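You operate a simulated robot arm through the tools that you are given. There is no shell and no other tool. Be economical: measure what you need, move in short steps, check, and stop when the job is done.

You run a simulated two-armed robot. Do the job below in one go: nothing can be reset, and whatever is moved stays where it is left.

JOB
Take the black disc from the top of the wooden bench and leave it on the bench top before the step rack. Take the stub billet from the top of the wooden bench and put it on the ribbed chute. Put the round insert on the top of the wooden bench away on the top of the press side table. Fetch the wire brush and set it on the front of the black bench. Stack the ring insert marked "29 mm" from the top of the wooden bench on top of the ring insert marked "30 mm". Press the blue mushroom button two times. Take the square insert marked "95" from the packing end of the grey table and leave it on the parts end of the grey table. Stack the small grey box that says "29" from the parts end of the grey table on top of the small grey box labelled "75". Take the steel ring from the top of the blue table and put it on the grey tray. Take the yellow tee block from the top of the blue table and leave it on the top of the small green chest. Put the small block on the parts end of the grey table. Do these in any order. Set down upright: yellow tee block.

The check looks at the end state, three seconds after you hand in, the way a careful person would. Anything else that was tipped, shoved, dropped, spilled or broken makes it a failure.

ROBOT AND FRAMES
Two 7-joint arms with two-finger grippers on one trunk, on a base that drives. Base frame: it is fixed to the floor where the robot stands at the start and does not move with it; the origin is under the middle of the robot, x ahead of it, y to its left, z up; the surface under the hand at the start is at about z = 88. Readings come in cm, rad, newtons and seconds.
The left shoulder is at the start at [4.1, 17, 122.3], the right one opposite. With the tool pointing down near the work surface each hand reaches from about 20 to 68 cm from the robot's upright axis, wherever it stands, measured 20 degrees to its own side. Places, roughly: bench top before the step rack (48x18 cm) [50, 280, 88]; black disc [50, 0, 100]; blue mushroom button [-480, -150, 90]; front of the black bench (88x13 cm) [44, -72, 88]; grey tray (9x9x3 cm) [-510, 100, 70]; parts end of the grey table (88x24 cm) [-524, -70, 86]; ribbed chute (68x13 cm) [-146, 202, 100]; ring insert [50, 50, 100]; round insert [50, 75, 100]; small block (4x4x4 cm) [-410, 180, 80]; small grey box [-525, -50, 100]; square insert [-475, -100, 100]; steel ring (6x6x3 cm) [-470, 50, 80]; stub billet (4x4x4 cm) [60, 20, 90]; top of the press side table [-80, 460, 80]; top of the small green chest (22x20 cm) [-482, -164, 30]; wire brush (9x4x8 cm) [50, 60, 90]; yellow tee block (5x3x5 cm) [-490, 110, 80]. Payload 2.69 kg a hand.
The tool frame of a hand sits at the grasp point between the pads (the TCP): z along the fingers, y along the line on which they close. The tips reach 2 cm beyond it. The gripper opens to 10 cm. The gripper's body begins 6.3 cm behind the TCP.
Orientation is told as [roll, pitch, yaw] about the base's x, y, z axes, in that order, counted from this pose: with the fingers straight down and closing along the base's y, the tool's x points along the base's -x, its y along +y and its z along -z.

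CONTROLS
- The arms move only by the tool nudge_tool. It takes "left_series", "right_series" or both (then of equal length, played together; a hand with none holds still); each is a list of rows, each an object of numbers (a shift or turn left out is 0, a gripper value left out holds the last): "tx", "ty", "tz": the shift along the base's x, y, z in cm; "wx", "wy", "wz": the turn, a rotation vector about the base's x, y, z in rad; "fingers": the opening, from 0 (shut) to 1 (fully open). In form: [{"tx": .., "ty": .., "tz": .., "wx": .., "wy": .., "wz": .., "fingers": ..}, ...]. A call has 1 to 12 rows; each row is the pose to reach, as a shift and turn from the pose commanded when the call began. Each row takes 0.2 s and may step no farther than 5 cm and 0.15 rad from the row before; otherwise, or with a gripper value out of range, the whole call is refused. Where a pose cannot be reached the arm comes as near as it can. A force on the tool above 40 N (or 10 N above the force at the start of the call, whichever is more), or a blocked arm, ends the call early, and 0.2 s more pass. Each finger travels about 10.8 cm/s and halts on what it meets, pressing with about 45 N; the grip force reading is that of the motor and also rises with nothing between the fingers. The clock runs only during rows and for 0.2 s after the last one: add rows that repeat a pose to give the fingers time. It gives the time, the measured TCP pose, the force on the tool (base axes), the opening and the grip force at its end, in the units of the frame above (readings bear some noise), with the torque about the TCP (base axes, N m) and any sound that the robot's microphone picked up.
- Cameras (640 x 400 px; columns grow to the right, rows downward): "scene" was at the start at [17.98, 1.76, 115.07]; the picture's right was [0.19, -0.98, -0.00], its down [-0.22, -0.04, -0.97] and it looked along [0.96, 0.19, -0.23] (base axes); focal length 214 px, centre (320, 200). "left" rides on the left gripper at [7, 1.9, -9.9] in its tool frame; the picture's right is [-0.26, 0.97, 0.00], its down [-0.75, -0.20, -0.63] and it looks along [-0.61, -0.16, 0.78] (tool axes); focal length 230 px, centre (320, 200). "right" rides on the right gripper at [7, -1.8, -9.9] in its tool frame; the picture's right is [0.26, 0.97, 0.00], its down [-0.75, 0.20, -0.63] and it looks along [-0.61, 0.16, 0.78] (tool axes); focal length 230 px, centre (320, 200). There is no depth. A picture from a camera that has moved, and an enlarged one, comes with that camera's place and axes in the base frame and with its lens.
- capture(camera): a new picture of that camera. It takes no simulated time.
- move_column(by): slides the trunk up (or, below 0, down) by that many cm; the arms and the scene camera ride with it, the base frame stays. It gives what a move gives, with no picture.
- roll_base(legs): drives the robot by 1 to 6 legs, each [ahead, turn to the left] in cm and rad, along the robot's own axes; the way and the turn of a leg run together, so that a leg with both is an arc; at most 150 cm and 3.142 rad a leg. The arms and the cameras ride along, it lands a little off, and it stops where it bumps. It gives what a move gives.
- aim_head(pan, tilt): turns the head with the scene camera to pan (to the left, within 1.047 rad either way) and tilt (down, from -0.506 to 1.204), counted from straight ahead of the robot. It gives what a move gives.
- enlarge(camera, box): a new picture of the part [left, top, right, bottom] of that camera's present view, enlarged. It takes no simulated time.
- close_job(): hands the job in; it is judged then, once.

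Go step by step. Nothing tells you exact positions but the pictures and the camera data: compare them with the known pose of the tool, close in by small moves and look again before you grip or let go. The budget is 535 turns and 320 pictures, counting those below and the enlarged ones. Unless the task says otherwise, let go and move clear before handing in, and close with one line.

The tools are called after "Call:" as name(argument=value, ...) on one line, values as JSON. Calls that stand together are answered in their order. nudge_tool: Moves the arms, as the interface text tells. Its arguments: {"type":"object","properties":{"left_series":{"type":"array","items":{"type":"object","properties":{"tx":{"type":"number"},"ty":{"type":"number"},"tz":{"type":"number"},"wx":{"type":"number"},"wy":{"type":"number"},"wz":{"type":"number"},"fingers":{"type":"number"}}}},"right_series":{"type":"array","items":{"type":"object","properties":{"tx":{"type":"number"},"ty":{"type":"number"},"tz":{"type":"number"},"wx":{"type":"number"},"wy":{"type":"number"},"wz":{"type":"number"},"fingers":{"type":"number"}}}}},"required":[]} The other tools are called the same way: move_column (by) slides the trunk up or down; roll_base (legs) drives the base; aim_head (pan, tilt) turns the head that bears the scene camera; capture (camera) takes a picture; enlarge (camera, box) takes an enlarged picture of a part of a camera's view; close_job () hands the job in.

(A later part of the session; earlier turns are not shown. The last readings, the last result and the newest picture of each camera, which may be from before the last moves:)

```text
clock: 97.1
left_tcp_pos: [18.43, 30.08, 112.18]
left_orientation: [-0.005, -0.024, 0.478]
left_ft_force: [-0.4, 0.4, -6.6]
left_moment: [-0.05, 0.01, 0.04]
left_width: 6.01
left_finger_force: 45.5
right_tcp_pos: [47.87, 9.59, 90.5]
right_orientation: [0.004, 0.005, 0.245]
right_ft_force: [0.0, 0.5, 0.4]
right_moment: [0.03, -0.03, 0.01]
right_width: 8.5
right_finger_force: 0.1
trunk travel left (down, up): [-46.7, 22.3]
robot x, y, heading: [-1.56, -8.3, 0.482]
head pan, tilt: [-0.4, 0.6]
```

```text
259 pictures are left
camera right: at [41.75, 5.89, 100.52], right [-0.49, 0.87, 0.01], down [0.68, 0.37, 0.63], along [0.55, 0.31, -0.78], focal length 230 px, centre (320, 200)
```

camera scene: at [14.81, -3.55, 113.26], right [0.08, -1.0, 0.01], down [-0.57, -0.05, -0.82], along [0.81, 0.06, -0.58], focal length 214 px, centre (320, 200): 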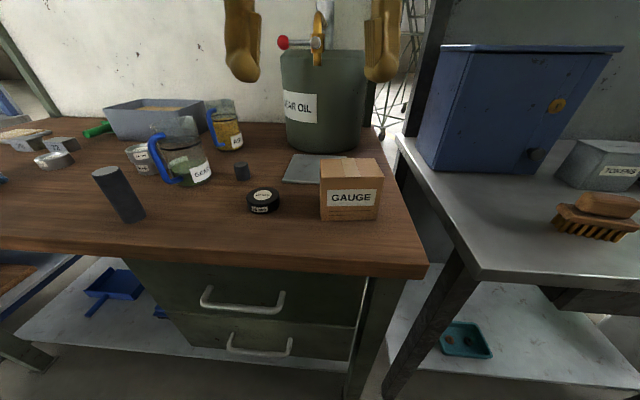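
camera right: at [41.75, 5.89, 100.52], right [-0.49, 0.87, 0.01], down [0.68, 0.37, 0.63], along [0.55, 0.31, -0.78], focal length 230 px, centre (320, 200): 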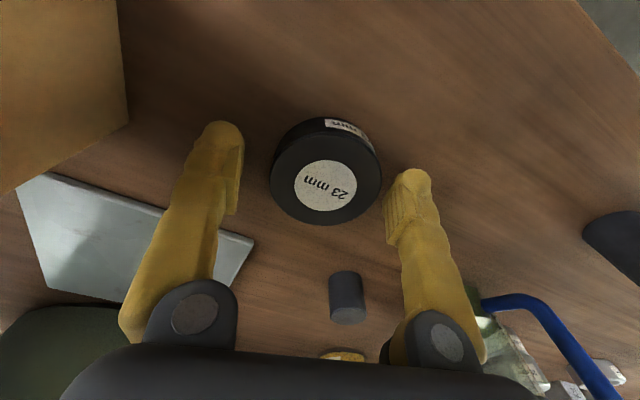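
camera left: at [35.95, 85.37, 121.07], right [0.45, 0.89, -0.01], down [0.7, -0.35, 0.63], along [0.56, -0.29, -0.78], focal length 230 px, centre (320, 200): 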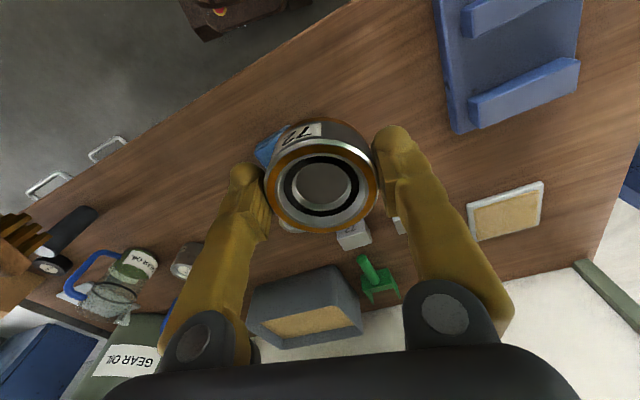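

Call:
nudge_tool(right_series=[{"tx": -0.5, "ty": -0.3}, {"tx": -0.5, "ty": -0.3, "fingers": 0}, {"tx": -0.5, "ty": -0.3, "fingers": 0}, {"tx": -0.5, "ty": -0.3, "fingers": 0}, {"tx": -0.5, "ty": -0.3, "tz": 4}, {"tx": -2.5, "ty": -0.3, "tz": 8}, {"tx": -5.3, "ty": -0.3, "tz": 12}, {"tx": -9, "ty": -1, "tz": 15}, {"tx": -12.5, "ty": -2, "tz": 18}, {"tx": -12.5, "ty": -2, "tz": 21}])

Call:
capture(camera="right")

```text
clock: 99.3
left_tcp_pos: [18.49, 30.06, 112.1]
left_orientation: [-0.007, -0.022, 0.477]
left_ft_force: [0.1, -0.7, -6.4]
left_moment: [0.0, 0.04, 0.02]
left_width: 6.01
left_finger_force: 45.1
right_tcp_pos: [35.45, 7.53, 111.72]
right_orientation: [0.003, 0.006, 0.244]
right_ft_force: [-0.1, -0.1, -5.6]
right_moment: [-0.05, 0.0, 0.0]
right_width: 6.04
right_finger_force: 44.7
trunk travel left (down, up): [-46.7, 22.3]
robot x, y, heading: [-1.4, -8.28, 0.485]
head pan, tilt: [-0.4, 0.6]
```

```text
258 pictures are left
camera right: at [29.18, 3.83, 121.6], right [-0.49, 0.87, 0.01], down [0.68, 0.38, 0.63], along [0.55, 0.31, -0.78], focal length 230 px, centre (320, 200)
```

right: 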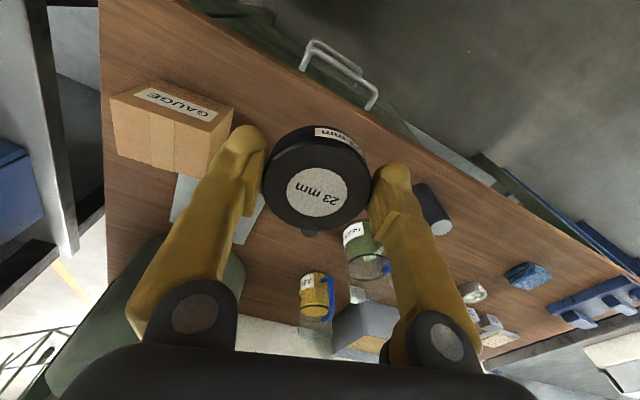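

Call:
roll_base(legs=[[0, 1.087]])

Call:
aim_head(pan=-0.2, tilt=0.3)

Call:
capture(camera="scene")

```text
clock: 102.5
left_tcp_pos: [-26.28, 27.42, 112.1]
left_orientation: [-0.005, -0.022, 1.562]
left_ft_force: [0.5, -0.1, -5.8]
left_moment: [-0.07, 0.01, -0.01]
left_width: 6.01
left_finger_force: 44.7
right_tcp_pos: [1.44, 31.92, 111.65]
right_orientation: [0.004, 0.007, 1.334]
right_ft_force: [0.1, 0.3, -5.0]
right_moment: [-0.07, 0.05, 0.01]
right_width: 6.05
right_finger_force: 44.8
trunk travel left (down, up): [-46.7, 22.3]
robot x, y, heading: [-0.89, -8.1, 1.565]
head pan, tilt: [-0.4, 0.6]
```

```text
clock: 103.3
left_tcp_pos: [-26.12, 25.6, 112.66]
left_orientation: [-0.004, -0.04, 1.56]
left_ft_force: [0.4, 0.3, -5.5]
left_moment: [-0.06, -0.02, 0.01]
left_width: 6.0
left_finger_force: 44.7
right_tcp_pos: [1.56, 30.2, 112.27]
right_orientation: [0.006, -0.011, 1.333]
right_ft_force: [0.8, 0.2, -5.9]
right_moment: [-0.07, 0.03, 0.02]
right_width: 6.02
right_finger_force: 45.4
trunk travel left (down, up): [-46.7, 22.3]
robot x, y, heading: [-1.18, -8.6, 1.566]
head pan, tilt: [-0.201, 0.3]
```

```text
257 pictures are left
camera scene: at [0.82, 9.82, 115.96], right [0.98, -0.2, 0.0], down [-0.06, -0.31, -0.95], along [0.19, 0.93, -0.31], focal length 214 px, centre (320, 200)
```

scene: 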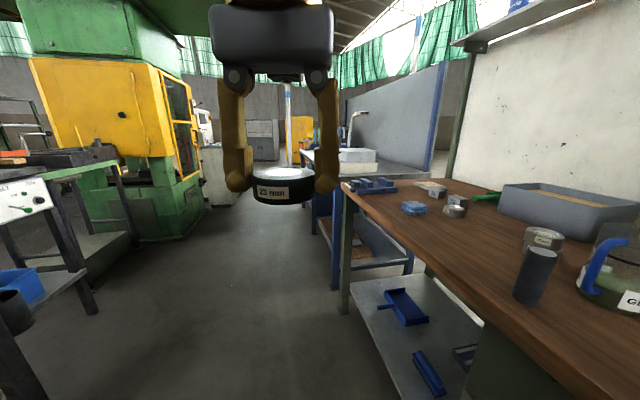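

Call:
roll_base(legs=[[140, 0.0]])

Call:
capture(camera="scene")

```text
clock: 110.3
left_tcp_pos: [-26.07, 166.28, 112.58]
left_orientation: [-0.006, -0.039, 1.565]
left_ft_force: [0.2, -0.1, -7.1]
left_moment: [-0.06, 0.01, -0.01]
left_width: 6.01
left_finger_force: 45.1
right_tcp_pos: [1.89, 170.87, 112.22]
right_orientation: [0.006, -0.012, 1.333]
right_ft_force: [-0.3, 0.7, -5.8]
right_moment: [-0.05, 0.04, 0.02]
right_width: 6.04
right_finger_force: 44.7
trunk travel left (down, up): [-46.7, 22.3]
robot x, y, heading: [-0.42, 132.63, 1.569]
head pan, tilt: [-0.201, 0.3]
```

```text
256 pictures are left
camera scene: at [1.05, 150.6, 115.95], right [0.98, -0.2, 0.0], down [-0.06, -0.31, -0.95], along [0.19, 0.93, -0.31], focal length 214 px, centre (320, 200)
```

scene: 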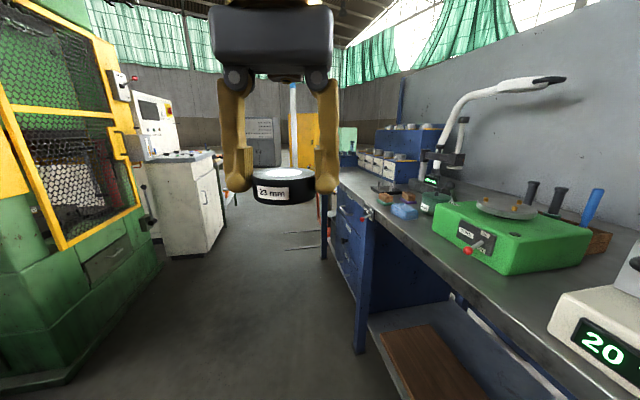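

Call:
roll_base(legs=[[120, 0.0]])

Call:
aim_head(pan=-0.9, tilt=0.5)

Call:
capture(camera="scene")

```text
clock: 116.3
left_tcp_pos: [-26.32, 283.47, 111.83]
left_orientation: [-0.004, -0.015, 1.569]
left_ft_force: [0.1, 0.0, -6.0]
left_moment: [-0.04, 0.03, -0.03]
left_width: 6.02
left_finger_force: 45.0
right_tcp_pos: [1.49, 288.85, 112.79]
right_orientation: [0.011, -0.024, 1.338]
right_ft_force: [-0.2, 0.9, -5.9]
right_moment: [-0.05, 0.01, -0.02]
right_width: 6.05
right_finger_force: 45.2
trunk travel left (down, up): [-46.7, 22.3]
robot x, y, heading: [-0.95, 252.2, 1.577]
head pan, tilt: [-0.201, 0.3]
```

```text
clock: 117.4
left_tcp_pos: [-26.36, 280.83, 110.64]
left_orientation: [-0.005, 0.037, 1.568]
left_ft_force: [-0.3, -0.4, -7.4]
left_moment: [-0.02, -0.01, -0.01]
left_width: 6.01
left_finger_force: 44.5
right_tcp_pos: [1.54, 287.06, 113.56]
right_orientation: [0.014, -0.044, 1.34]
right_ft_force: [-0.7, -1.0, -5.8]
right_moment: [-0.09, 0.01, -0.04]
right_width: 6.01
right_finger_force: 44.8
trunk travel left (down, up): [-46.7, 22.3]
robot x, y, heading: [-0.82, 252.07, 1.572]
head pan, tilt: [-0.901, 0.499]
```

```text
255 pictures are left
camera scene: at [6.07, 266.69, 114.19], right [0.62, -0.78, 0.01], down [-0.37, -0.31, -0.87], along [0.69, 0.54, -0.49], focal length 214 px, centre (320, 200)
```

scene: 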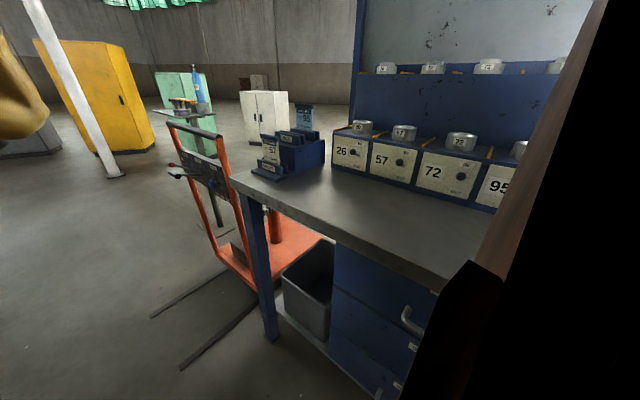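

Call:
nudge_tool(right_series=[{"tx": 4.6, "ty": -0.7, "wx": -0.046}, {"tx": 9.2, "ty": -1.4, "wx": -0.046}, {"tx": 13.8, "ty": -2.1, "wx": -0.046}, {"tx": 18.4, "ty": -2.8, "wx": -0.046}, {"tx": 23, "ty": -3.5, "wx": -0.046}, {"tx": 27.6, "ty": -4.2, "wx": -0.046}, {"tx": 32.2, "ty": -4.9, "wx": -0.046}, {"tx": 36.8, "ty": -5.6, "wx": -0.046}, {"tx": 41.4, "ty": -6.3, "wx": -0.046}, {"tx": 46, "ty": -7, "wx": -0.046}, {"tx": 46, "ty": -7, "wx": -0.046}])

Call:
capture(camera="scene")

Call:
capture(camera="right")

```text
clock: 119.8
left_tcp_pos: [-26.27, 280.93, 110.64]
left_orientation: [-0.006, 0.036, 1.57]
left_ft_force: [-0.5, 0.5, -6.7]
left_moment: [-0.03, -0.01, 0.01]
left_width: 6.03
left_finger_force: 44.9
right_tcp_pos: [47.42, 280.35, 113.32]
right_orientation: [0.006, -0.01, 1.339]
right_ft_force: [-0.8, 0.9, -5.0]
right_moment: [-0.04, 0.01, -0.02]
right_width: 6.04
right_finger_force: 45.3
trunk travel left (down, up): [-46.7, 22.3]
robot x, y, heading: [-1.02, 252.17, 1.577]
head pan, tilt: [-0.901, 0.499]
```

```text
254 pictures are left
camera scene: at [6.06, 266.71, 114.18], right [0.62, -0.78, 0.01], down [-0.37, -0.31, -0.87], along [0.69, 0.54, -0.49], focal length 214 px, centre (320, 200)
```

scene: 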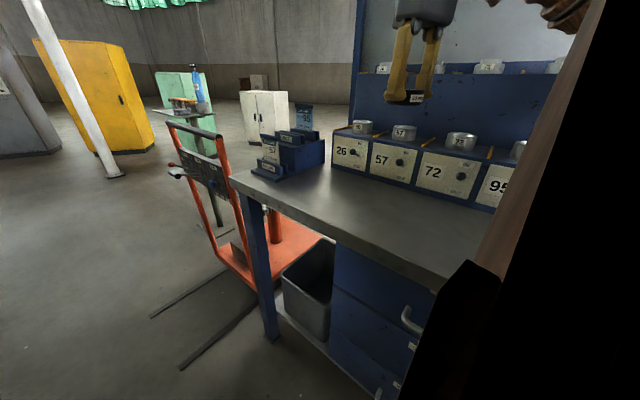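

```text
253 pictures are left
camera right: at [47.77, 272.81, 123.14], right [-1.0, -0.03, 0.01], down [-0.02, 0.77, 0.64], along [-0.02, 0.64, -0.77], focal length 230 px, centre (320, 200)
```

right: 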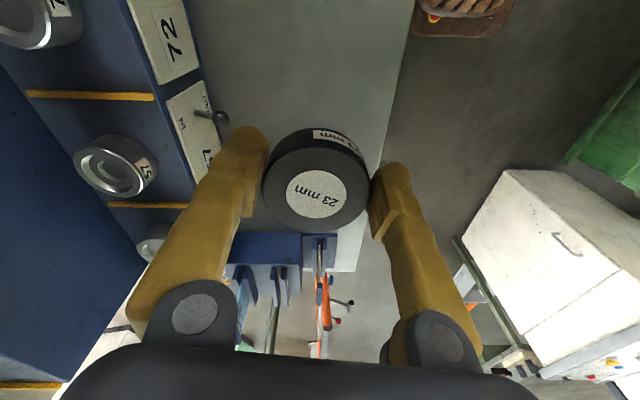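

Call:
nudge_tool(right_series=[{"tz": -4.5}, {"tz": -9}, {"tz": -13.5}, {"tz": -17}, {"tz": -20.5}, {"tz": -21.5}, {"tz": -21.5}])

Call:
capture(camera="scene")

```text
clock: 121.4
left_tcp_pos: [-26.17, 280.86, 110.84]
left_orientation: [-0.004, 0.038, 1.57]
left_ft_force: [0.4, 0.5, -7.0]
left_moment: [-0.06, 0.02, -0.02]
left_width: 6.0
left_finger_force: 44.8
right_tcp_pos: [47.61, 279.93, 91.83]
right_orientation: [0.001, 0.001, 1.338]
right_ft_force: [0.1, 0.6, -5.2]
right_moment: [-0.07, -0.03, 0.01]
right_width: 6.0
right_finger_force: 45.0
trunk travel left (down, up): [-46.7, 22.3]
robot x, y, heading: [-1.01, 252.39, 1.574]
head pan, tilt: [-0.901, 0.499]
```

```text
252 pictures are left
camera scene: at [6.13, 266.68, 114.18], right [0.62, -0.78, 0.01], down [-0.37, -0.31, -0.87], along [0.69, 0.54, -0.49], focal length 214 px, centre (320, 200)
```

scene: 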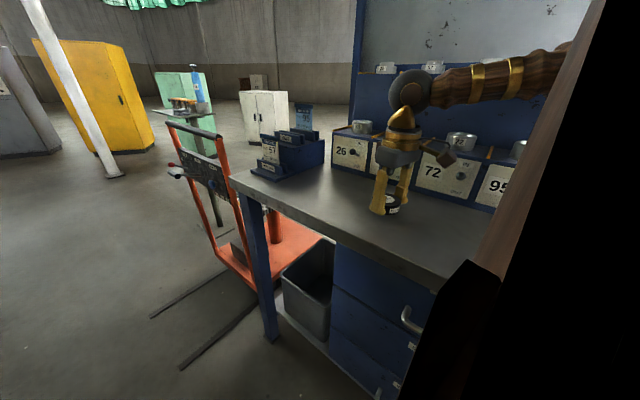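

Call:
nudge_tool(right_series=[{"tz": -0.6}, {"tz": -1.0}, {"tz": -1.2}, {"tz": -1.2}])

```text
clock: 122.4
left_tcp_pos: [-26.31, 280.93, 110.74]
left_orientation: [-0.007, 0.036, 1.57]
left_ft_force: [-0.5, 0.4, -5.5]
left_moment: [-0.04, 0.01, 0.01]
left_width: 6.03
left_finger_force: 45.8
right_tcp_pos: [47.58, 280.08, 90.61]
right_orientation: [0.0, 0.0, 1.34]
right_ft_force: [1.1, -0.1, -1.0]
right_moment: [-0.09, 0.1, -0.01]
right_width: 6.01
right_finger_force: 45.0
trunk travel left (down, up): [-46.7, 22.3]
robot x, y, heading: [-0.89, 252.35, 1.575]
head pan, tilt: [-0.901, 0.499]
```

Call:
nudge_tool(right_series=[{"tz": -0.1, "fingers": 0.8}, {"tz": -0.1, "fingers": 0.8}, {"tz": 4}, {"tz": 8}, {"tz": 12}, {"tz": 16}, {"tz": 20}, {"tx": -4, "tz": 22}, {"tx": -8, "tz": 22}, {"tx": -12, "tz": 22}])

Call:
capture(camera="scene")

```text
clock: 124.6
left_tcp_pos: [-26.28, 280.98, 110.67]
left_orientation: [-0.008, 0.036, 1.568]
left_ft_force: [-1.5, 0.3, -6.5]
left_moment: [-0.01, -0.06, 0.05]
left_width: 6.03
left_finger_force: 44.9
right_tcp_pos: [35.36, 280.12, 112.57]
right_orientation: [0.002, 0.002, 1.338]
right_ft_force: [-0.8, 0.4, 0.1]
right_moment: [-0.02, 0.0, -0.02]
right_width: 8.02
right_finger_force: 0.0
trunk travel left (down, up): [-46.7, 22.3]
robot x, y, heading: [-1.03, 252.08, 1.572]
head pan, tilt: [-0.901, 0.499]
```

```text
251 pictures are left
camera scene: at [5.98, 266.7, 114.19], right [0.62, -0.78, 0.01], down [-0.37, -0.31, -0.87], along [0.69, 0.54, -0.49], focal length 214 px, centre (320, 200)
```

scene: 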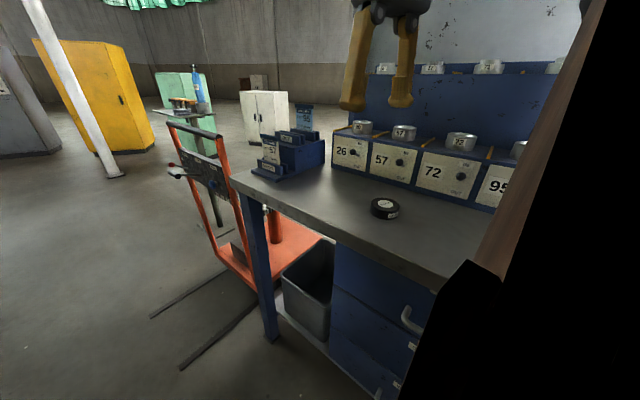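

Call:
nudge_tool(right_series=[{"tx": -4}, {"tx": -8}, {"tx": -12}, {"tx": -16}, {"tx": -20}, {"tx": -24}, {"tx": -28}])

Call:
aim_head(pan=0.35, tilt=0.3)

Call:
capture(camera="scene")

```text
clock: 126.2
left_tcp_pos: [-26.44, 280.98, 110.69]
left_orientation: [-0.008, 0.037, 1.567]
left_ft_force: [0.1, 0.5, -6.7]
left_moment: [-0.03, 0.0, 0.07]
left_width: 6.04
left_finger_force: 45.2
right_tcp_pos: [7.25, 280.0, 112.85]
right_orientation: [0.003, 0.0, 1.339]
right_ft_force: [-0.2, 0.5, 0.8]
right_moment: [0.01, -0.04, -0.03]
right_width: 7.99
right_finger_force: 0.0
trunk travel left (down, up): [-46.7, 22.3]
robot x, y, heading: [-0.62, 251.93, 1.576]
head pan, tilt: [-0.901, 0.499]
```

```text
clock: 127.7
left_tcp_pos: [-26.28, 280.97, 110.7]
left_orientation: [-0.006, 0.037, 1.57]
left_ft_force: [-0.3, 0.2, -6.6]
left_moment: [0.0, 0.01, -0.01]
left_width: 6.01
left_finger_force: 44.7
right_tcp_pos: [7.78, 280.01, 112.76]
right_orientation: [0.003, 0.001, 1.34]
right_ft_force: [-0.1, 0.9, -0.1]
right_moment: [0.0, 0.0, -0.01]
right_width: 7.99
right_finger_force: 0.0
trunk travel left (down, up): [-46.7, 22.3]
robot x, y, heading: [-0.98, 252.13, 1.575]
head pan, tilt: [0.351, 0.3]
```

```text
250 pictures are left
camera scene: at [-4.26, 269.78, 115.97], right [0.94, 0.35, -0.01], down [0.1, -0.29, -0.95], along [-0.33, 0.89, -0.31], focal length 214 px, centre (320, 200)
```

scene: 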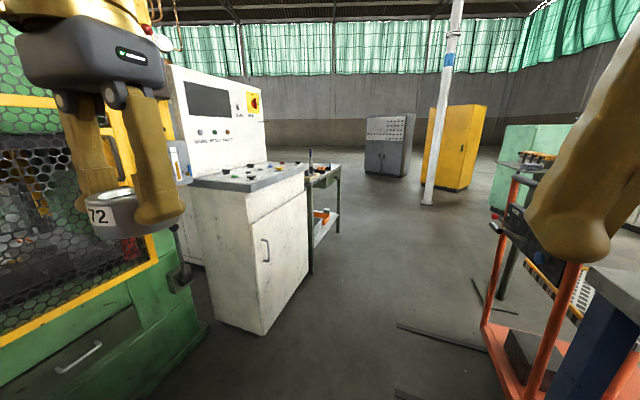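

Call:
nudge_tool(left_series=[{"tx": 4}, {"tx": 8}, {"tx": 11}, {"tx": 11}])

Call:
roll_base(legs=[[0, 0.378], [84, 0], [0, -0.378]])

Call:
aim_head(pan=0.1, tilt=0.5)

Call:
capture(camera="scene")

```text
clock: 128.7
left_tcp_pos: [-15.22, 281.68, 112.4]
left_orientation: [-0.005, -0.03, 1.57]
left_ft_force: [0.0, -0.2, -6.6]
left_moment: [0.02, 0.03, 0.01]
left_width: 6.01
left_finger_force: 44.9
right_tcp_pos: [7.73, 279.94, 112.67]
right_orientation: [0.004, 0.002, 1.339]
right_ft_force: [0.6, 0.6, 0.5]
right_moment: [-0.01, 0.06, 0.03]
right_width: 7.98
right_finger_force: 0.0
trunk travel left (down, up): [-46.7, 22.3]
robot x, y, heading: [-0.9, 251.85, 1.57]
head pan, tilt: [0.351, 0.3]
```

```text
clock: 135.4
left_tcp_pos: [-46.06, 359.47, 112.3]
left_orientation: [-0.004, -0.027, 1.565]
left_ft_force: [0.1, 0.1, -7.0]
left_moment: [-0.03, 0.0, 0.03]
left_width: 6.0
left_finger_force: 45.3
right_tcp_pos: [-23.16, 357.7, 112.75]
right_orientation: [0.003, 0.002, 1.336]
right_ft_force: [0.5, 0.7, 0.2]
right_moment: [-0.02, 0.01, -0.01]
right_width: 7.98
right_finger_force: 0.0
trunk travel left (down, up): [-46.7, 22.3]
robot x, y, heading: [-32.01, 329.37, 1.572]
head pan, tilt: [0.351, 0.3]
```

```text
clock: 136.2
left_tcp_pos: [-46.28, 357.07, 111.64]
left_orientation: [-0.004, 0.002, 1.566]
left_ft_force: [-0.2, 0.3, -5.7]
left_moment: [-0.02, 0.0, -0.01]
left_width: 6.03
left_finger_force: 45.1
right_tcp_pos: [-23.18, 356.01, 113.13]
right_orientation: [0.005, -0.015, 1.338]
right_ft_force: [-0.1, -0.7, -0.1]
right_moment: [0.03, -0.01, 0.05]
right_width: 7.99
right_finger_force: 0.0
trunk travel left (down, up): [-46.7, 22.3]
robot x, y, heading: [-32.16, 330.0, 1.573]
head pan, tilt: [0.099, 0.499]
```

```text
249 pictures are left
camera scene: at [-32.91, 347.72, 114.14], right [0.99, 0.1, 0.0], down [0.05, -0.49, -0.87], along [-0.09, 0.87, -0.49], focal length 214 px, centre (320, 200)
```

scene: 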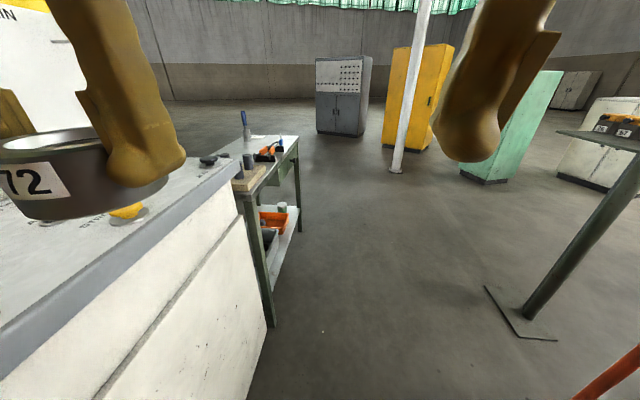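

Call:
roll_base(legs=[[0, -0.045], [120, 0], [0, 1.2]])

Call:
aim_head(pan=0.3, tilt=0.6)

Call:
capture(camera="scene")

```text
clock: 137.1
left_tcp_pos: [-44.88, 353.6, 110.93]
left_orientation: [-0.013, 0.038, 1.528]
left_ft_force: [-0.1, -0.9, -5.8]
left_moment: [0.04, -0.01, 0.02]
left_width: 6.02
left_finger_force: 44.3
right_tcp_pos: [-21.98, 352.28, 113.9]
right_orientation: [0.017, -0.057, 1.289]
right_ft_force: [1.7, 64.2, -1.4]
right_moment: [-6.49, 0.16, -0.44]
right_width: 8.01
right_finger_force: 0.0
trunk travel left (down, up): [-46.7, 22.3]
robot x, y, heading: [-31.31, 329.78, 1.531]
head pan, tilt: [0.099, 0.499]
stopped in leg 1: the robot was blocked; the commanded pose is now the measured one
```

```text
clock: 137.8
left_tcp_pos: [-44.86, 353.98, 110.89]
left_orientation: [-0.012, 0.042, 1.529]
left_ft_force: [0.2, 0.6, -6.7]
left_moment: [-0.06, -0.01, -0.01]
left_width: 6.02
left_finger_force: 44.9
right_tcp_pos: [-21.85, 352.57, 113.95]
right_orientation: [0.014, -0.052, 1.294]
right_ft_force: [11.9, 78.1, -1.7]
right_moment: [-7.81, 1.17, 0.42]
right_width: 8.0
right_finger_force: 0.1
trunk travel left (down, up): [-46.7, 22.3]
robot x, y, heading: [-32.11, 329.72, 1.527]
head pan, tilt: [0.3, 0.6]
```

```text
248 pictures are left
camera scene: at [-33.94, 347.29, 113.22], right [0.97, 0.26, -0.01], down [0.15, -0.56, -0.82], along [-0.21, 0.79, -0.58], focal length 214 px, centre (320, 200)
```

scene: 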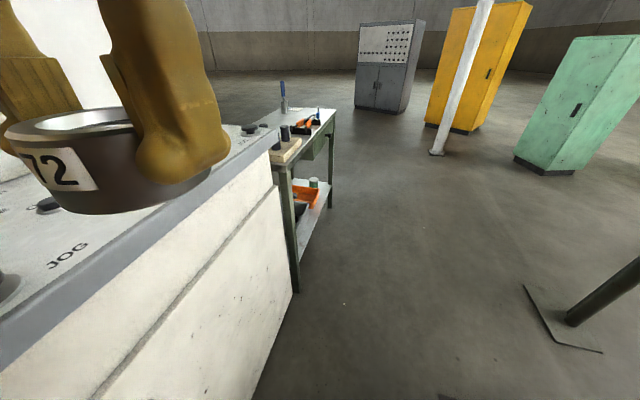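

Call:
nudge_tool(right_series=[{"ty": 3}, {"ty": 6}, {"ty": 9}, {"ty": 12, "wx": -0.05}, {"tx": 2, "ty": 14, "wx": -0.05}], left_series=[{"ty": 3}, {"ty": 6}, {"ty": 9}, {"ty": 12}, {"ty": 14}])

```text
clock: 139.0
left_tcp_pos: [-45.15, 367.91, 111.62]
left_orientation: [-0.003, 0.0, 1.526]
left_ft_force: [0.3, 0.8, -6.1]
left_moment: [-0.05, 0.05, -0.02]
left_width: 6.02
left_finger_force: 44.5
right_tcp_pos: [-19.98, 366.22, 113.74]
right_orientation: [-0.001, 0.001, 1.297]
right_ft_force: [-0.1, -0.1, 0.0]
right_moment: [-0.01, 0.02, 0.02]
right_width: 7.98
right_finger_force: 0.1
trunk travel left (down, up): [-46.7, 22.3]
robot x, y, heading: [-31.79, 329.91, 1.531]
head pan, tilt: [0.3, 0.6]
```

Call:
roll_base(legs=[[120, 0]])

Call:
aim_head(pan=0.9, tilt=0.5)

Call:
capture(camera="scene")

```text
clock: 145.1
left_tcp_pos: [-40.8, 487.77, 111.59]
left_orientation: [-0.002, 0.002, 1.525]
left_ft_force: [0.0, 0.2, -6.0]
left_moment: [-0.04, 0.0, -0.02]
left_width: 6.01
left_finger_force: 44.7
right_tcp_pos: [-15.63, 486.22, 113.8]
right_orientation: [-0.004, 0.002, 1.298]
right_ft_force: [-0.3, 0.5, -0.1]
right_moment: [0.0, 0.01, 0.01]
right_width: 7.98
right_finger_force: 0.1
trunk travel left (down, up): [-46.7, 22.3]
robot x, y, heading: [-27.29, 449.42, 1.535]
head pan, tilt: [0.3, 0.6]
```

```text
clock: 146.1
left_tcp_pos: [-40.93, 486.14, 112.17]
left_orientation: [-0.002, -0.013, 1.528]
left_ft_force: [0.5, 0.8, -6.9]
left_moment: [-0.04, -0.02, 0.01]
left_width: 6.02
left_finger_force: 45.0
right_tcp_pos: [-15.65, 484.39, 114.29]
right_orientation: [-0.001, -0.014, 1.296]
right_ft_force: [0.6, -0.6, 0.1]
right_moment: [-0.03, 0.01, 0.01]
right_width: 8.01
right_finger_force: 0.1
trunk travel left (down, up): [-46.7, 22.3]
robot x, y, heading: [-27.32, 449.65, 1.526]
head pan, tilt: [0.901, 0.499]
```

```text
247 pictures are left
camera scene: at [-34.11, 464.67, 114.17], right [0.65, 0.76, -0.01], down [0.36, -0.33, -0.87], along [-0.67, 0.56, -0.49], focal length 214 px, centre (320, 200)
```

scene: 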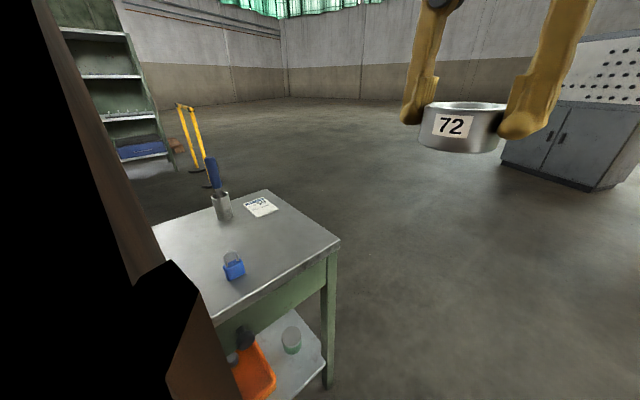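

Call:
nudge_tool(left_series=[{"tx": -4.6, "ty": -0.4}, {"tx": -9.2, "ty": -0.8}, {"tx": -13.8, "ty": -1.2}, {"tx": -18.4, "ty": -1.8}, {"tx": -23, "ty": -2.3}, {"tx": -27.6, "ty": -2.7}, {"tx": -32, "ty": -3}, {"tx": -32, "ty": -3, "tz": -4.5}, {"tx": -32, "ty": -3, "tz": -9}, {"tx": -32, "ty": -3, "tz": -13.5}, {"tx": -32, "ty": -3, "tz": -18}, {"tx": -32, "ty": -3, "tz": -18}])

Call:
capture(camera="left")

Call:
capture(camera="scene")

```text
clock: 148.7
left_tcp_pos: [-72.81, 483.04, 94.22]
left_orientation: [-0.005, -0.016, 1.527]
left_ft_force: [1.1, -0.3, -7.1]
left_moment: [-0.07, 0.02, -0.02]
left_width: 6.01
left_finger_force: 45.5
right_tcp_pos: [-15.7, 484.2, 114.35]
right_orientation: [-0.002, -0.016, 1.297]
right_ft_force: [0.2, 0.6, 0.4]
right_moment: [0.01, 0.01, 0.0]
right_width: 7.99
right_finger_force: 0.0
trunk travel left (down, up): [-46.7, 22.3]
robot x, y, heading: [-27.54, 449.68, 1.531]
head pan, tilt: [0.901, 0.499]
```

```text
246 pictures are left
camera left: at [-74.9, 475.88, 103.99], right [-0.95, 0.3, 0.0], down [0.23, 0.73, 0.64], along [0.19, 0.61, -0.77], focal length 230 px, centre (320, 200)
```

left: 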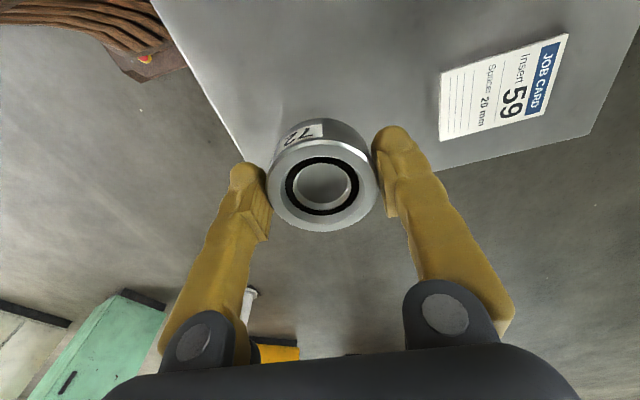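

```text
245 pictures are left
camera scene: at [-34.1, 464.55, 114.2], right [0.65, 0.76, -0.01], down [0.36, -0.33, -0.87], along [-0.67, 0.56, -0.49], focal length 214 px, centre (320, 200)
```

scene: 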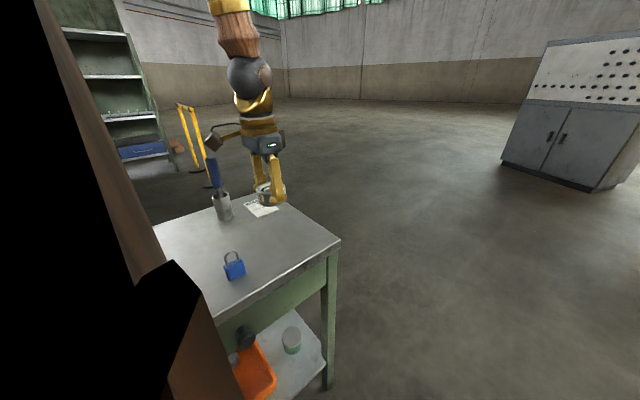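

Call:
nudge_tool(left_series=[{"tz": -4}, {"tz": -8}, {"tz": -10}, {"tz": -10.7}, {"tz": -10.7}])

Call:
enlarge(camera="scene", box=[180, 140, 340, 240])

```text
clock: 149.9
left_tcp_pos: [-72.88, 483.04, 83.41]
left_orientation: [-0.004, -0.016, 1.526]
left_ft_force: [0.3, 0.8, -6.2]
left_moment: [-0.07, -0.02, -0.03]
left_width: 6.02
left_finger_force: 45.5
right_tcp_pos: [-15.65, 484.27, 114.29]
right_orientation: [0.0, -0.016, 1.298]
right_ft_force: [0.2, -0.1, 0.4]
right_moment: [0.03, 0.01, 0.01]
right_width: 7.99
right_finger_force: 0.0
trunk travel left (down, up): [-46.7, 22.3]
robot x, y, heading: [-27.62, 449.8, 1.537]
head pan, tilt: [0.901, 0.499]
```

```text
4.00 times, centred on (260, 190) of scene
camera zoom: at [-34.15, 464.6, 114.18], right [0.65, 0.76, -0.01], down [0.36, -0.33, -0.87], along [-0.67, 0.56, -0.49], focal length 858 px, centre (560, 240)
```

zoom: 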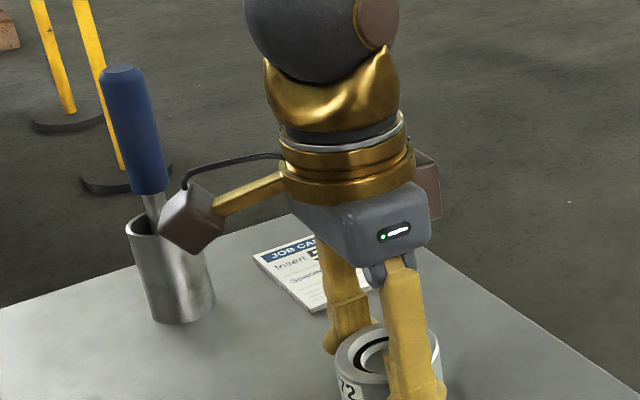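

Call:
nudge_tool(left_series=[{"tz": -0.4}, {"tz": -0.7}, {"tz": -0.7}])

```text
clock: 150.7
left_tcp_pos: [-72.76, 483.19, 83.0]
left_orientation: [-0.001, -0.023, 1.528]
left_ft_force: [-7.6, 0.8, 28.8]
left_moment: [0.14, 0.15, 0.01]
left_width: 6.0
left_finger_force: 44.7
right_tcp_pos: [-15.56, 484.09, 114.35]
right_orientation: [0.001, -0.016, 1.298]
right_ft_force: [0.4, 0.0, -0.3]
right_moment: [0.0, -0.01, 0.0]
right_width: 8.0
right_finger_force: 0.1
trunk travel left (down, up): [-46.7, 22.3]
robot x, y, heading: [-27.35, 449.63, 1.531]
head pan, tilt: [0.901, 0.499]
```

Call:
nudge_tool(left_series=[{"tz": 0.2}, {"tz": 0.2, "fingers": 0.85}, {"tz": 0.2, "fingers": 0.85}, {"tz": 4}, {"tz": 8}, {"tz": 12}, {"tz": 16}, {"tz": 20}, {"tz": 24}])

Call:
enlarge(camera="scene", box=[160, 140, 360, 265])

```text
clock: 152.7
left_tcp_pos: [-72.73, 483.07, 106.96]
left_orientation: [-0.004, -0.016, 1.526]
left_ft_force: [0.0, 0.1, -0.2]
left_moment: [0.0, -0.03, 0.02]
left_width: 8.49
left_finger_force: 0.0
right_tcp_pos: [-15.56, 484.27, 114.34]
right_orientation: [0.001, -0.015, 1.297]
right_ft_force: [0.5, 0.4, -0.3]
right_moment: [0.03, 0.02, 0.01]
right_width: 7.96
right_finger_force: 0.1
trunk travel left (down, up): [-46.7, 22.3]
robot x, y, heading: [-27.61, 450.14, 1.532]
head pan, tilt: [0.901, 0.499]
```

```text
3.20 times, centred on (260, 202) of scene
camera zoom: at [-34.06, 464.5, 114.2], right [0.65, 0.76, -0.01], down [0.36, -0.33, -0.87], along [-0.67, 0.56, -0.49], focal length 686 px, centre (512, 192)
```

zoom: 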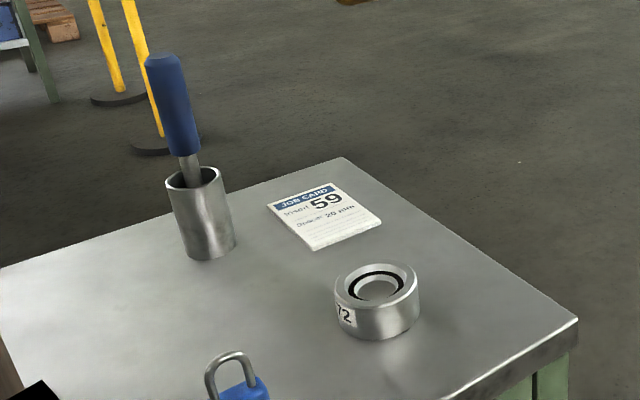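

Call:
nudge_tool(left_series=[{"tx": 4.6, "tz": 1}, {"tx": 9.2, "tz": 2}, {"tx": 13.8, "tz": 3}, {"tx": 18.4, "tz": 4}, {"tx": 23, "tz": 5}, {"tx": 27.6, "tz": 5}, {"tx": 32, "tz": 5}])

Call:
roll_base(legs=[[0, -3.12], [119, 0], [0, 0.377], [83, 0], [0, -0.357]])

Call:
aim_head(pan=0.2, tilt=0.35)

Call:
capture(camera="scene")

```text
clock: 154.3
left_tcp_pos: [-40.75, 482.99, 111.82]
left_orientation: [0.001, -0.015, 1.525]
left_ft_force: [0.0, 0.6, 0.2]
left_moment: [0.01, 0.04, 0.01]
left_width: 8.53
left_finger_force: 0.0
right_tcp_pos: [-15.65, 484.32, 114.32]
right_orientation: [0.001, -0.016, 1.298]
right_ft_force: [-0.1, -0.3, 0.3]
right_moment: [0.02, 0.01, -0.01]
right_width: 8.0
right_finger_force: 0.0
trunk travel left (down, up): [-46.7, 22.3]
robot x, y, heading: [-27.52, 450.03, 1.537]
head pan, tilt: [0.901, 0.499]
```

```text
clock: 174.2
left_tcp_pos: [12.58, 219.56, 111.68]
left_orientation: [-0.001, -0.017, -1.591]
left_ft_force: [0.8, 0.3, 0.2]
left_moment: [-0.02, -0.02, -0.02]
left_width: 8.52
left_finger_force: 0.0
right_tcp_pos: [-12.6, 217.68, 114.35]
right_orientation: [0.001, -0.014, -1.82]
right_ft_force: [0.5, 0.0, 0.2]
right_moment: [-0.02, 0.0, -0.01]
right_width: 8.03
right_finger_force: 0.0
trunk travel left (down, up): [-46.7, 22.3]
robot x, y, heading: [-1.87, 252.42, -1.583]
head pan, tilt: [0.901, 0.499]
```

```text
clock: 175.2
left_tcp_pos: [12.64, 221.46, 111.47]
left_orientation: [-0.002, -0.004, -1.59]
left_ft_force: [1.5, -0.3, -1.2]
left_moment: [-0.02, 0.01, 0.01]
left_width: 8.51
left_finger_force: 0.0
right_tcp_pos: [-12.6, 219.48, 114.87]
right_orientation: [0.005, -0.031, -1.82]
right_ft_force: [-1.4, 0.5, -0.5]
right_moment: [-0.05, -0.03, 0.01]
right_width: 8.01
right_finger_force: 0.1
trunk travel left (down, up): [-46.7, 22.3]
robot x, y, heading: [-1.79, 252.84, -1.584]
head pan, tilt: [0.201, 0.351]
```

```text
242 pictures are left
camera scene: at [-0.08, 234.41, 115.5], right [-0.98, -0.19, 0.0], down [-0.06, 0.35, -0.93], along [0.18, -0.92, -0.36], focal length 214 px, centre (320, 200)
```

scene: 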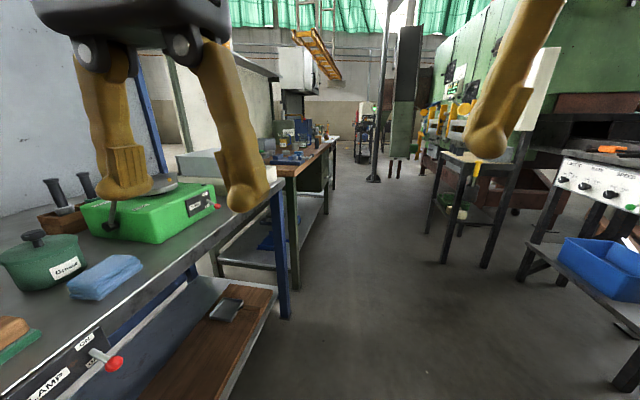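

Call:
roll_base(legs=[[0, 0.013], [140, 0], [92, 0], [0, 1.9]])

Call:
aim_head(pan=-0.35, tilt=0.6)

Call:
capture(camera="scene")

Call:
capture(camera="right")

```text
clock: 191.7
left_tcp_pos: [22.77, 44.31, 111.62]
left_orientation: [-0.002, -0.011, 0.32]
left_ft_force: [0.2, -0.2, 0.9]
left_moment: [-0.02, 0.02, -0.01]
left_width: 8.49
left_finger_force: 0.1
right_tcp_pos: [33.34, 21.21, 114.81]
right_orientation: [0.004, -0.032, 0.094]
right_ft_force: [-0.6, -0.3, 0.3]
right_moment: [-0.01, -0.01, -0.02]
right_width: 8.02
right_finger_force: 0.0
trunk travel left (down, up): [-46.7, 22.3]
robot x, y, heading: [-1.66, 19.46, 0.326]
head pan, tilt: [0.201, 0.351]
```

```text
clock: 192.7
left_tcp_pos: [20.51, 43.56, 110.44]
left_orientation: [0.003, 0.036, 0.322]
left_ft_force: [-0.2, -0.6, -0.3]
left_moment: [0.01, -0.03, -0.02]
left_width: 8.49
left_finger_force: 0.0
right_tcp_pos: [31.78, 20.71, 115.31]
right_orientation: [0.007, -0.045, 0.091]
right_ft_force: [-0.2, 0.2, -0.3]
right_moment: [-0.02, 0.06, 0.02]
right_width: 7.97
right_finger_force: 0.0
trunk travel left (down, up): [-46.7, 22.3]
robot x, y, heading: [-1.34, 19.87, 0.331]
head pan, tilt: [-0.351, 0.6]
```

```text
241 pictures are left
camera scene: at [15.91, 22.29, 113.23], right [-0.02, -1.0, 0.01], down [-0.58, 0.01, -0.82], along [0.82, -0.02, -0.58], focal length 214 px, centre (320, 200)
```

scene: 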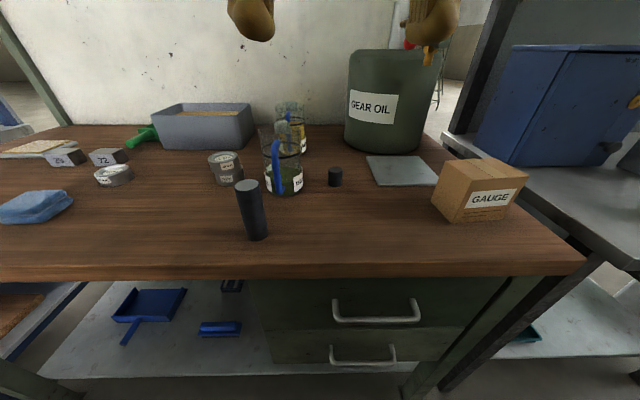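

```text
240 pictures are left
camera right: at [24.49, 17.75, 124.84], right [-0.35, 0.94, -0.01], down [0.7, 0.26, 0.67], along [0.63, 0.23, -0.75], focal length 230 px, centre (320, 200)
```

right: 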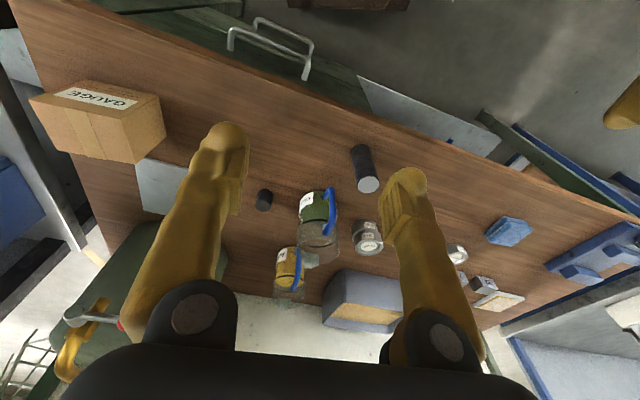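

Call:
nudge_tool(right_series=[{"tx": 4.3, "ty": -0.5, "tz": -1, "wy": 0.02, "wz": -0.04, "fingers": 0.6}, {"tx": 8.6, "ty": -1, "tz": -2, "wy": 0.045, "wz": -0.09}, {"tx": 12.9, "ty": -1.5, "tz": -3, "wy": 0.045, "wz": -0.09}, {"tx": 17.2, "ty": -2, "tz": -4, "wy": 0.045, "wz": -0.09}, {"tx": 21.5, "ty": -2.5, "tz": -6, "wy": 0.045, "wz": -0.09}, {"tx": 25.4, "ty": -3, "tz": -8, "wy": 0.045, "wz": -0.09}, {"tx": 25.4, "ty": -3, "tz": -10, "wy": 0.045, "wz": -0.09}, {"tx": 25.4, "ty": -3, "tz": -10, "wy": 0.045, "wz": -0.09}])

Call:
capture(camera="right")

```text
clock: 194.5
left_tcp_pos: [20.36, 43.58, 110.47]
left_orientation: [-0.002, 0.037, 0.32]
left_ft_force: [-0.6, -0.3, -0.4]
left_moment: [0.04, 0.04, 0.0]
left_width: 8.48
left_finger_force: 0.0
right_tcp_pos: [57.1, 17.71, 105.29]
right_orientation: [0.011, -0.001, 0.002]
right_ft_force: [0.5, -0.5, 0.1]
right_moment: [0.01, 0.03, -0.01]
right_width: 6.0
right_finger_force: 0.0
trunk travel left (down, up): [-46.7, 22.3]
robot x, y, heading: [-1.34, 19.65, 0.333]
head pan, tilt: [-0.351, 0.6]
```

```text
239 pictures are left
camera right: at [50.06, 15.54, 115.14], right [-0.26, 0.97, 0.01], down [0.75, 0.2, 0.63], along [0.61, 0.17, -0.77], focal length 230 px, centre (320, 200)
```

right: 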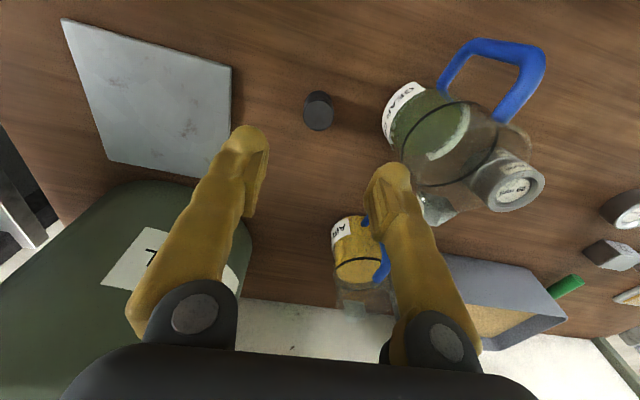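

Call:
nudge_tool(right_series=[{"tx": 1.0, "tz": -4}, {"tx": 1.0, "tz": -8}, {"tx": 1.0, "tz": -11}, {"tx": 1.0, "tz": -14}, {"tx": 1.0, "tz": -14.6}, {"tx": 1.0, "tz": -14.6}])

Call:
capture(camera="right")

```text
clock: 195.9
left_tcp_pos: [20.43, 43.67, 110.51]
left_orientation: [-0.001, 0.037, 0.321]
left_ft_force: [-0.1, 0.1, 0.1]
left_moment: [-0.01, 0.02, 0.02]
left_width: 8.49
left_finger_force: 0.1
right_tcp_pos: [58.07, 17.72, 90.63]
right_orientation: [0.009, 0.0, 0.004]
right_ft_force: [0.1, 1.2, 0.2]
right_moment: [-0.02, 0.02, -0.03]
right_width: 5.99
right_finger_force: 0.1
trunk travel left (down, up): [-46.7, 22.3]
robot x, y, heading: [-1.38, 19.63, 0.328]
head pan, tilt: [-0.351, 0.6]
```

```text
238 pictures are left
camera right: at [51.09, 15.6, 100.51], right [-0.26, 0.97, 0.01], down [0.75, 0.2, 0.63], along [0.61, 0.17, -0.77], focal length 230 px, centre (320, 200)
```

right: 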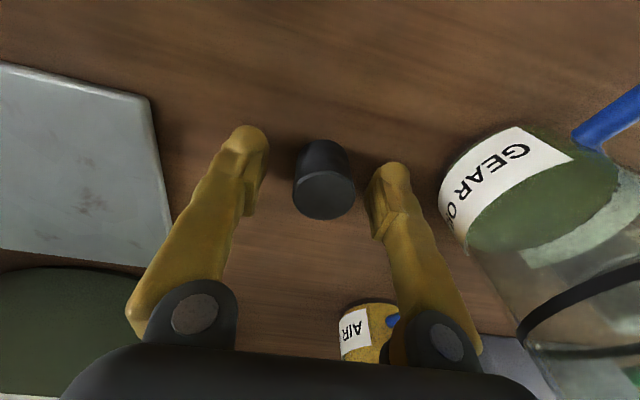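

Call:
nudge_tool(right_series=[{"tx": -0.2, "fingers": 0}, {"tx": -0.2, "fingers": 0}, {"tx": -0.2, "fingers": 0}, {"tx": -0.2, "tz": 4}, {"tx": -0.2, "tz": 8}, {"tx": -0.2, "tz": 12}, {"tx": -0.2, "tz": 16}, {"tx": -3, "tz": 20}, {"tx": -7, "tz": 22}, {"tx": -11, "tz": 22}, {"tx": -15, "tz": 22}, {"tx": -19, "tz": 22}])

Call:
capture(camera="right")

```text
clock: 198.5
left_tcp_pos: [20.43, 43.62, 110.48]
left_orientation: [0.0, 0.035, 0.32]
left_ft_force: [0.6, 0.8, 0.2]
left_moment: [-0.03, 0.0, 0.02]
left_width: 8.49
left_finger_force: 0.1
right_tcp_pos: [38.87, 17.75, 112.67]
right_orientation: [0.009, -0.005, 0.002]
right_ft_force: [0.0, -0.4, -1.7]
right_moment: [-0.02, -0.04, 0.02]
right_width: 3.04
right_finger_force: 45.6
trunk travel left (down, up): [-46.7, 22.3]
robot x, y, heading: [-1.15, 19.72, 0.323]
head pan, tilt: [-0.351, 0.6]
```

```text
237 pictures are left
camera right: at [31.9, 15.58, 122.6], right [-0.26, 0.97, 0.01], down [0.75, 0.2, 0.63], along [0.61, 0.17, -0.77], focal length 230 px, centre (320, 200)
```

right: 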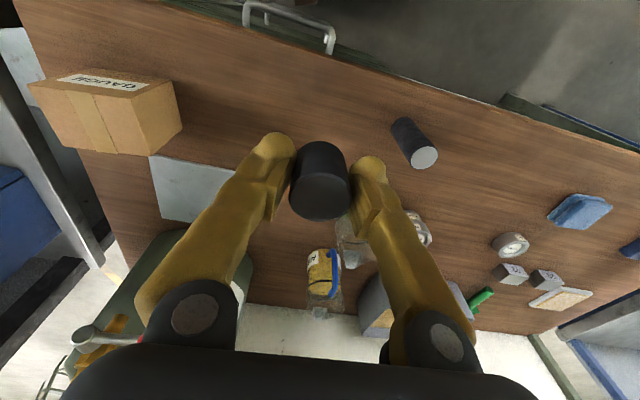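

Call:
roll_base(legs=[[0, 1.92]])

Call:
aim_head(pan=0.0, tilt=0.3)

Call:
capture(camera="scene")

```text
clock: 199.3
left_tcp_pos: [15.58, 42.49, 109.83]
left_orientation: [-0.005, 0.071, 0.34]
left_ft_force: [-0.9, 0.1, 0.6]
left_moment: [-0.01, -0.12, 0.02]
left_width: 8.5
left_finger_force: 0.1
right_tcp_pos: [35.26, 17.23, 113.92]
right_orientation: [0.017, -0.038, 0.023]
right_ft_force: [0.0, -0.3, -2.1]
right_moment: [0.0, -0.1, -0.04]
right_width: 3.04
right_finger_force: 45.0
trunk travel left (down, up): [-46.7, 22.3]
robot x, y, heading: [-0.89, 19.81, 0.352]
head pan, tilt: [-0.351, 0.6]
stopped in leg 1: the robot was blocked; the commanded pose is now the measured one
```

```text
clock: 200.2
left_tcp_pos: [16.02, 42.48, 109.66]
left_orientation: [-0.004, 0.077, 0.339]
left_ft_force: [-0.8, 0.1, -0.2]
left_moment: [-0.03, -0.01, -0.03]
left_width: 8.49
left_finger_force: 0.0
right_tcp_pos: [35.72, 17.03, 113.93]
right_orientation: [0.018, -0.034, 0.021]
right_ft_force: [0.4, 0.1, -2.2]
right_moment: [-0.01, 0.0, -0.03]
right_width: 3.03
right_finger_force: 45.4
trunk travel left (down, up): [-46.7, 22.3]
robot x, y, heading: [-1.49, 19.29, 0.345]
head pan, tilt: [0.0, 0.3]
```

```text
236 pictures are left
camera scene: at [15.78, 25.9, 115.96], right [0.34, -0.94, 0.0], down [-0.29, -0.11, -0.95], along [0.89, 0.32, -0.31], focal length 214 px, centre (320, 200)
```

scene: 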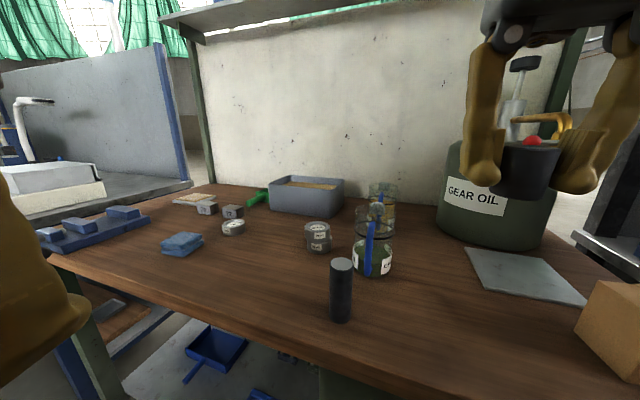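

Call:
nudge_tool(left_series=[{"tx": 4, "ty": 1.5, "tz": 1}, {"tx": 8, "ty": 3, "tz": 2, "wy": -0.05}, {"tx": 12, "ty": 4.5, "tz": 3, "wy": -0.07}, {"tx": 15, "ty": 7, "tz": 3, "wy": -0.07}, {"tx": 15, "ty": 7, "tz": 3, "wy": -0.07}], right_series=[{"tx": 1, "ty": 0}, {"tx": 2, "wy": 0.03}, {"tx": 3, "wy": 0.03}, {"tx": 3, "wy": 0.03}, {"tx": 3, "wy": 0.03}])

Call:
roll_base(legs=[[0, 1.9]])

Call:
capture(camera="scene")

```text
clock: 201.4
left_tcp_pos: [31.6, 49.88, 114.03]
left_orientation: [-0.025, -0.049, 0.338]
left_ft_force: [0.2, -0.4, 0.1]
left_moment: [0.0, 0.0, -0.02]
left_width: 8.49
left_finger_force: 0.0
right_tcp_pos: [38.73, 17.18, 113.81]
right_orientation: [0.018, -0.005, 0.021]
right_ft_force: [-1.1, 0.2, -2.2]
right_moment: [0.05, -0.01, -0.01]
right_width: 3.08
right_finger_force: 45.4
trunk travel left (down, up): [-46.7, 22.3]
robot x, y, heading: [-1.41, 19.64, 0.351]
head pan, tilt: [0.0, 0.3]
```

```text
clock: 202.3
left_tcp_pos: [27.25, 49.09, 115.42]
left_orientation: [-0.029, -0.081, 0.354]
left_ft_force: [-2.0, -0.5, -0.1]
left_moment: [0.01, -0.14, 0.0]
left_width: 8.5
left_finger_force: 0.0
right_tcp_pos: [34.98, 16.48, 115.06]
right_orientation: [0.028, -0.04, 0.039]
right_ft_force: [-0.9, 0.4, -1.2]
right_moment: [-0.01, -0.08, 0.02]
right_width: 3.04
right_finger_force: 44.6
trunk travel left (down, up): [-46.7, 22.3]
robot x, y, heading: [-1.44, 19.65, 0.357]
head pan, tilt: [0.0, 0.3]
stopped in leg 1: the robot was blocked; the commanded pose is now the measured one
```

```text
235 pictures are left
camera scene: at [15.26, 26.15, 116.03], right [0.36, -0.93, 0.0], down [-0.29, -0.11, -0.95], along [0.89, 0.34, -0.31], focal length 214 px, centre (320, 200)
```

scene: 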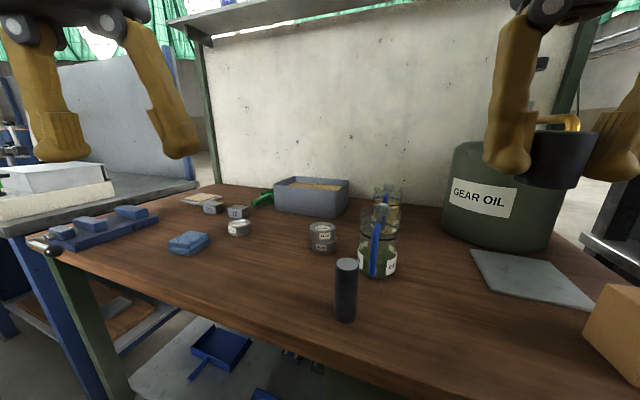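

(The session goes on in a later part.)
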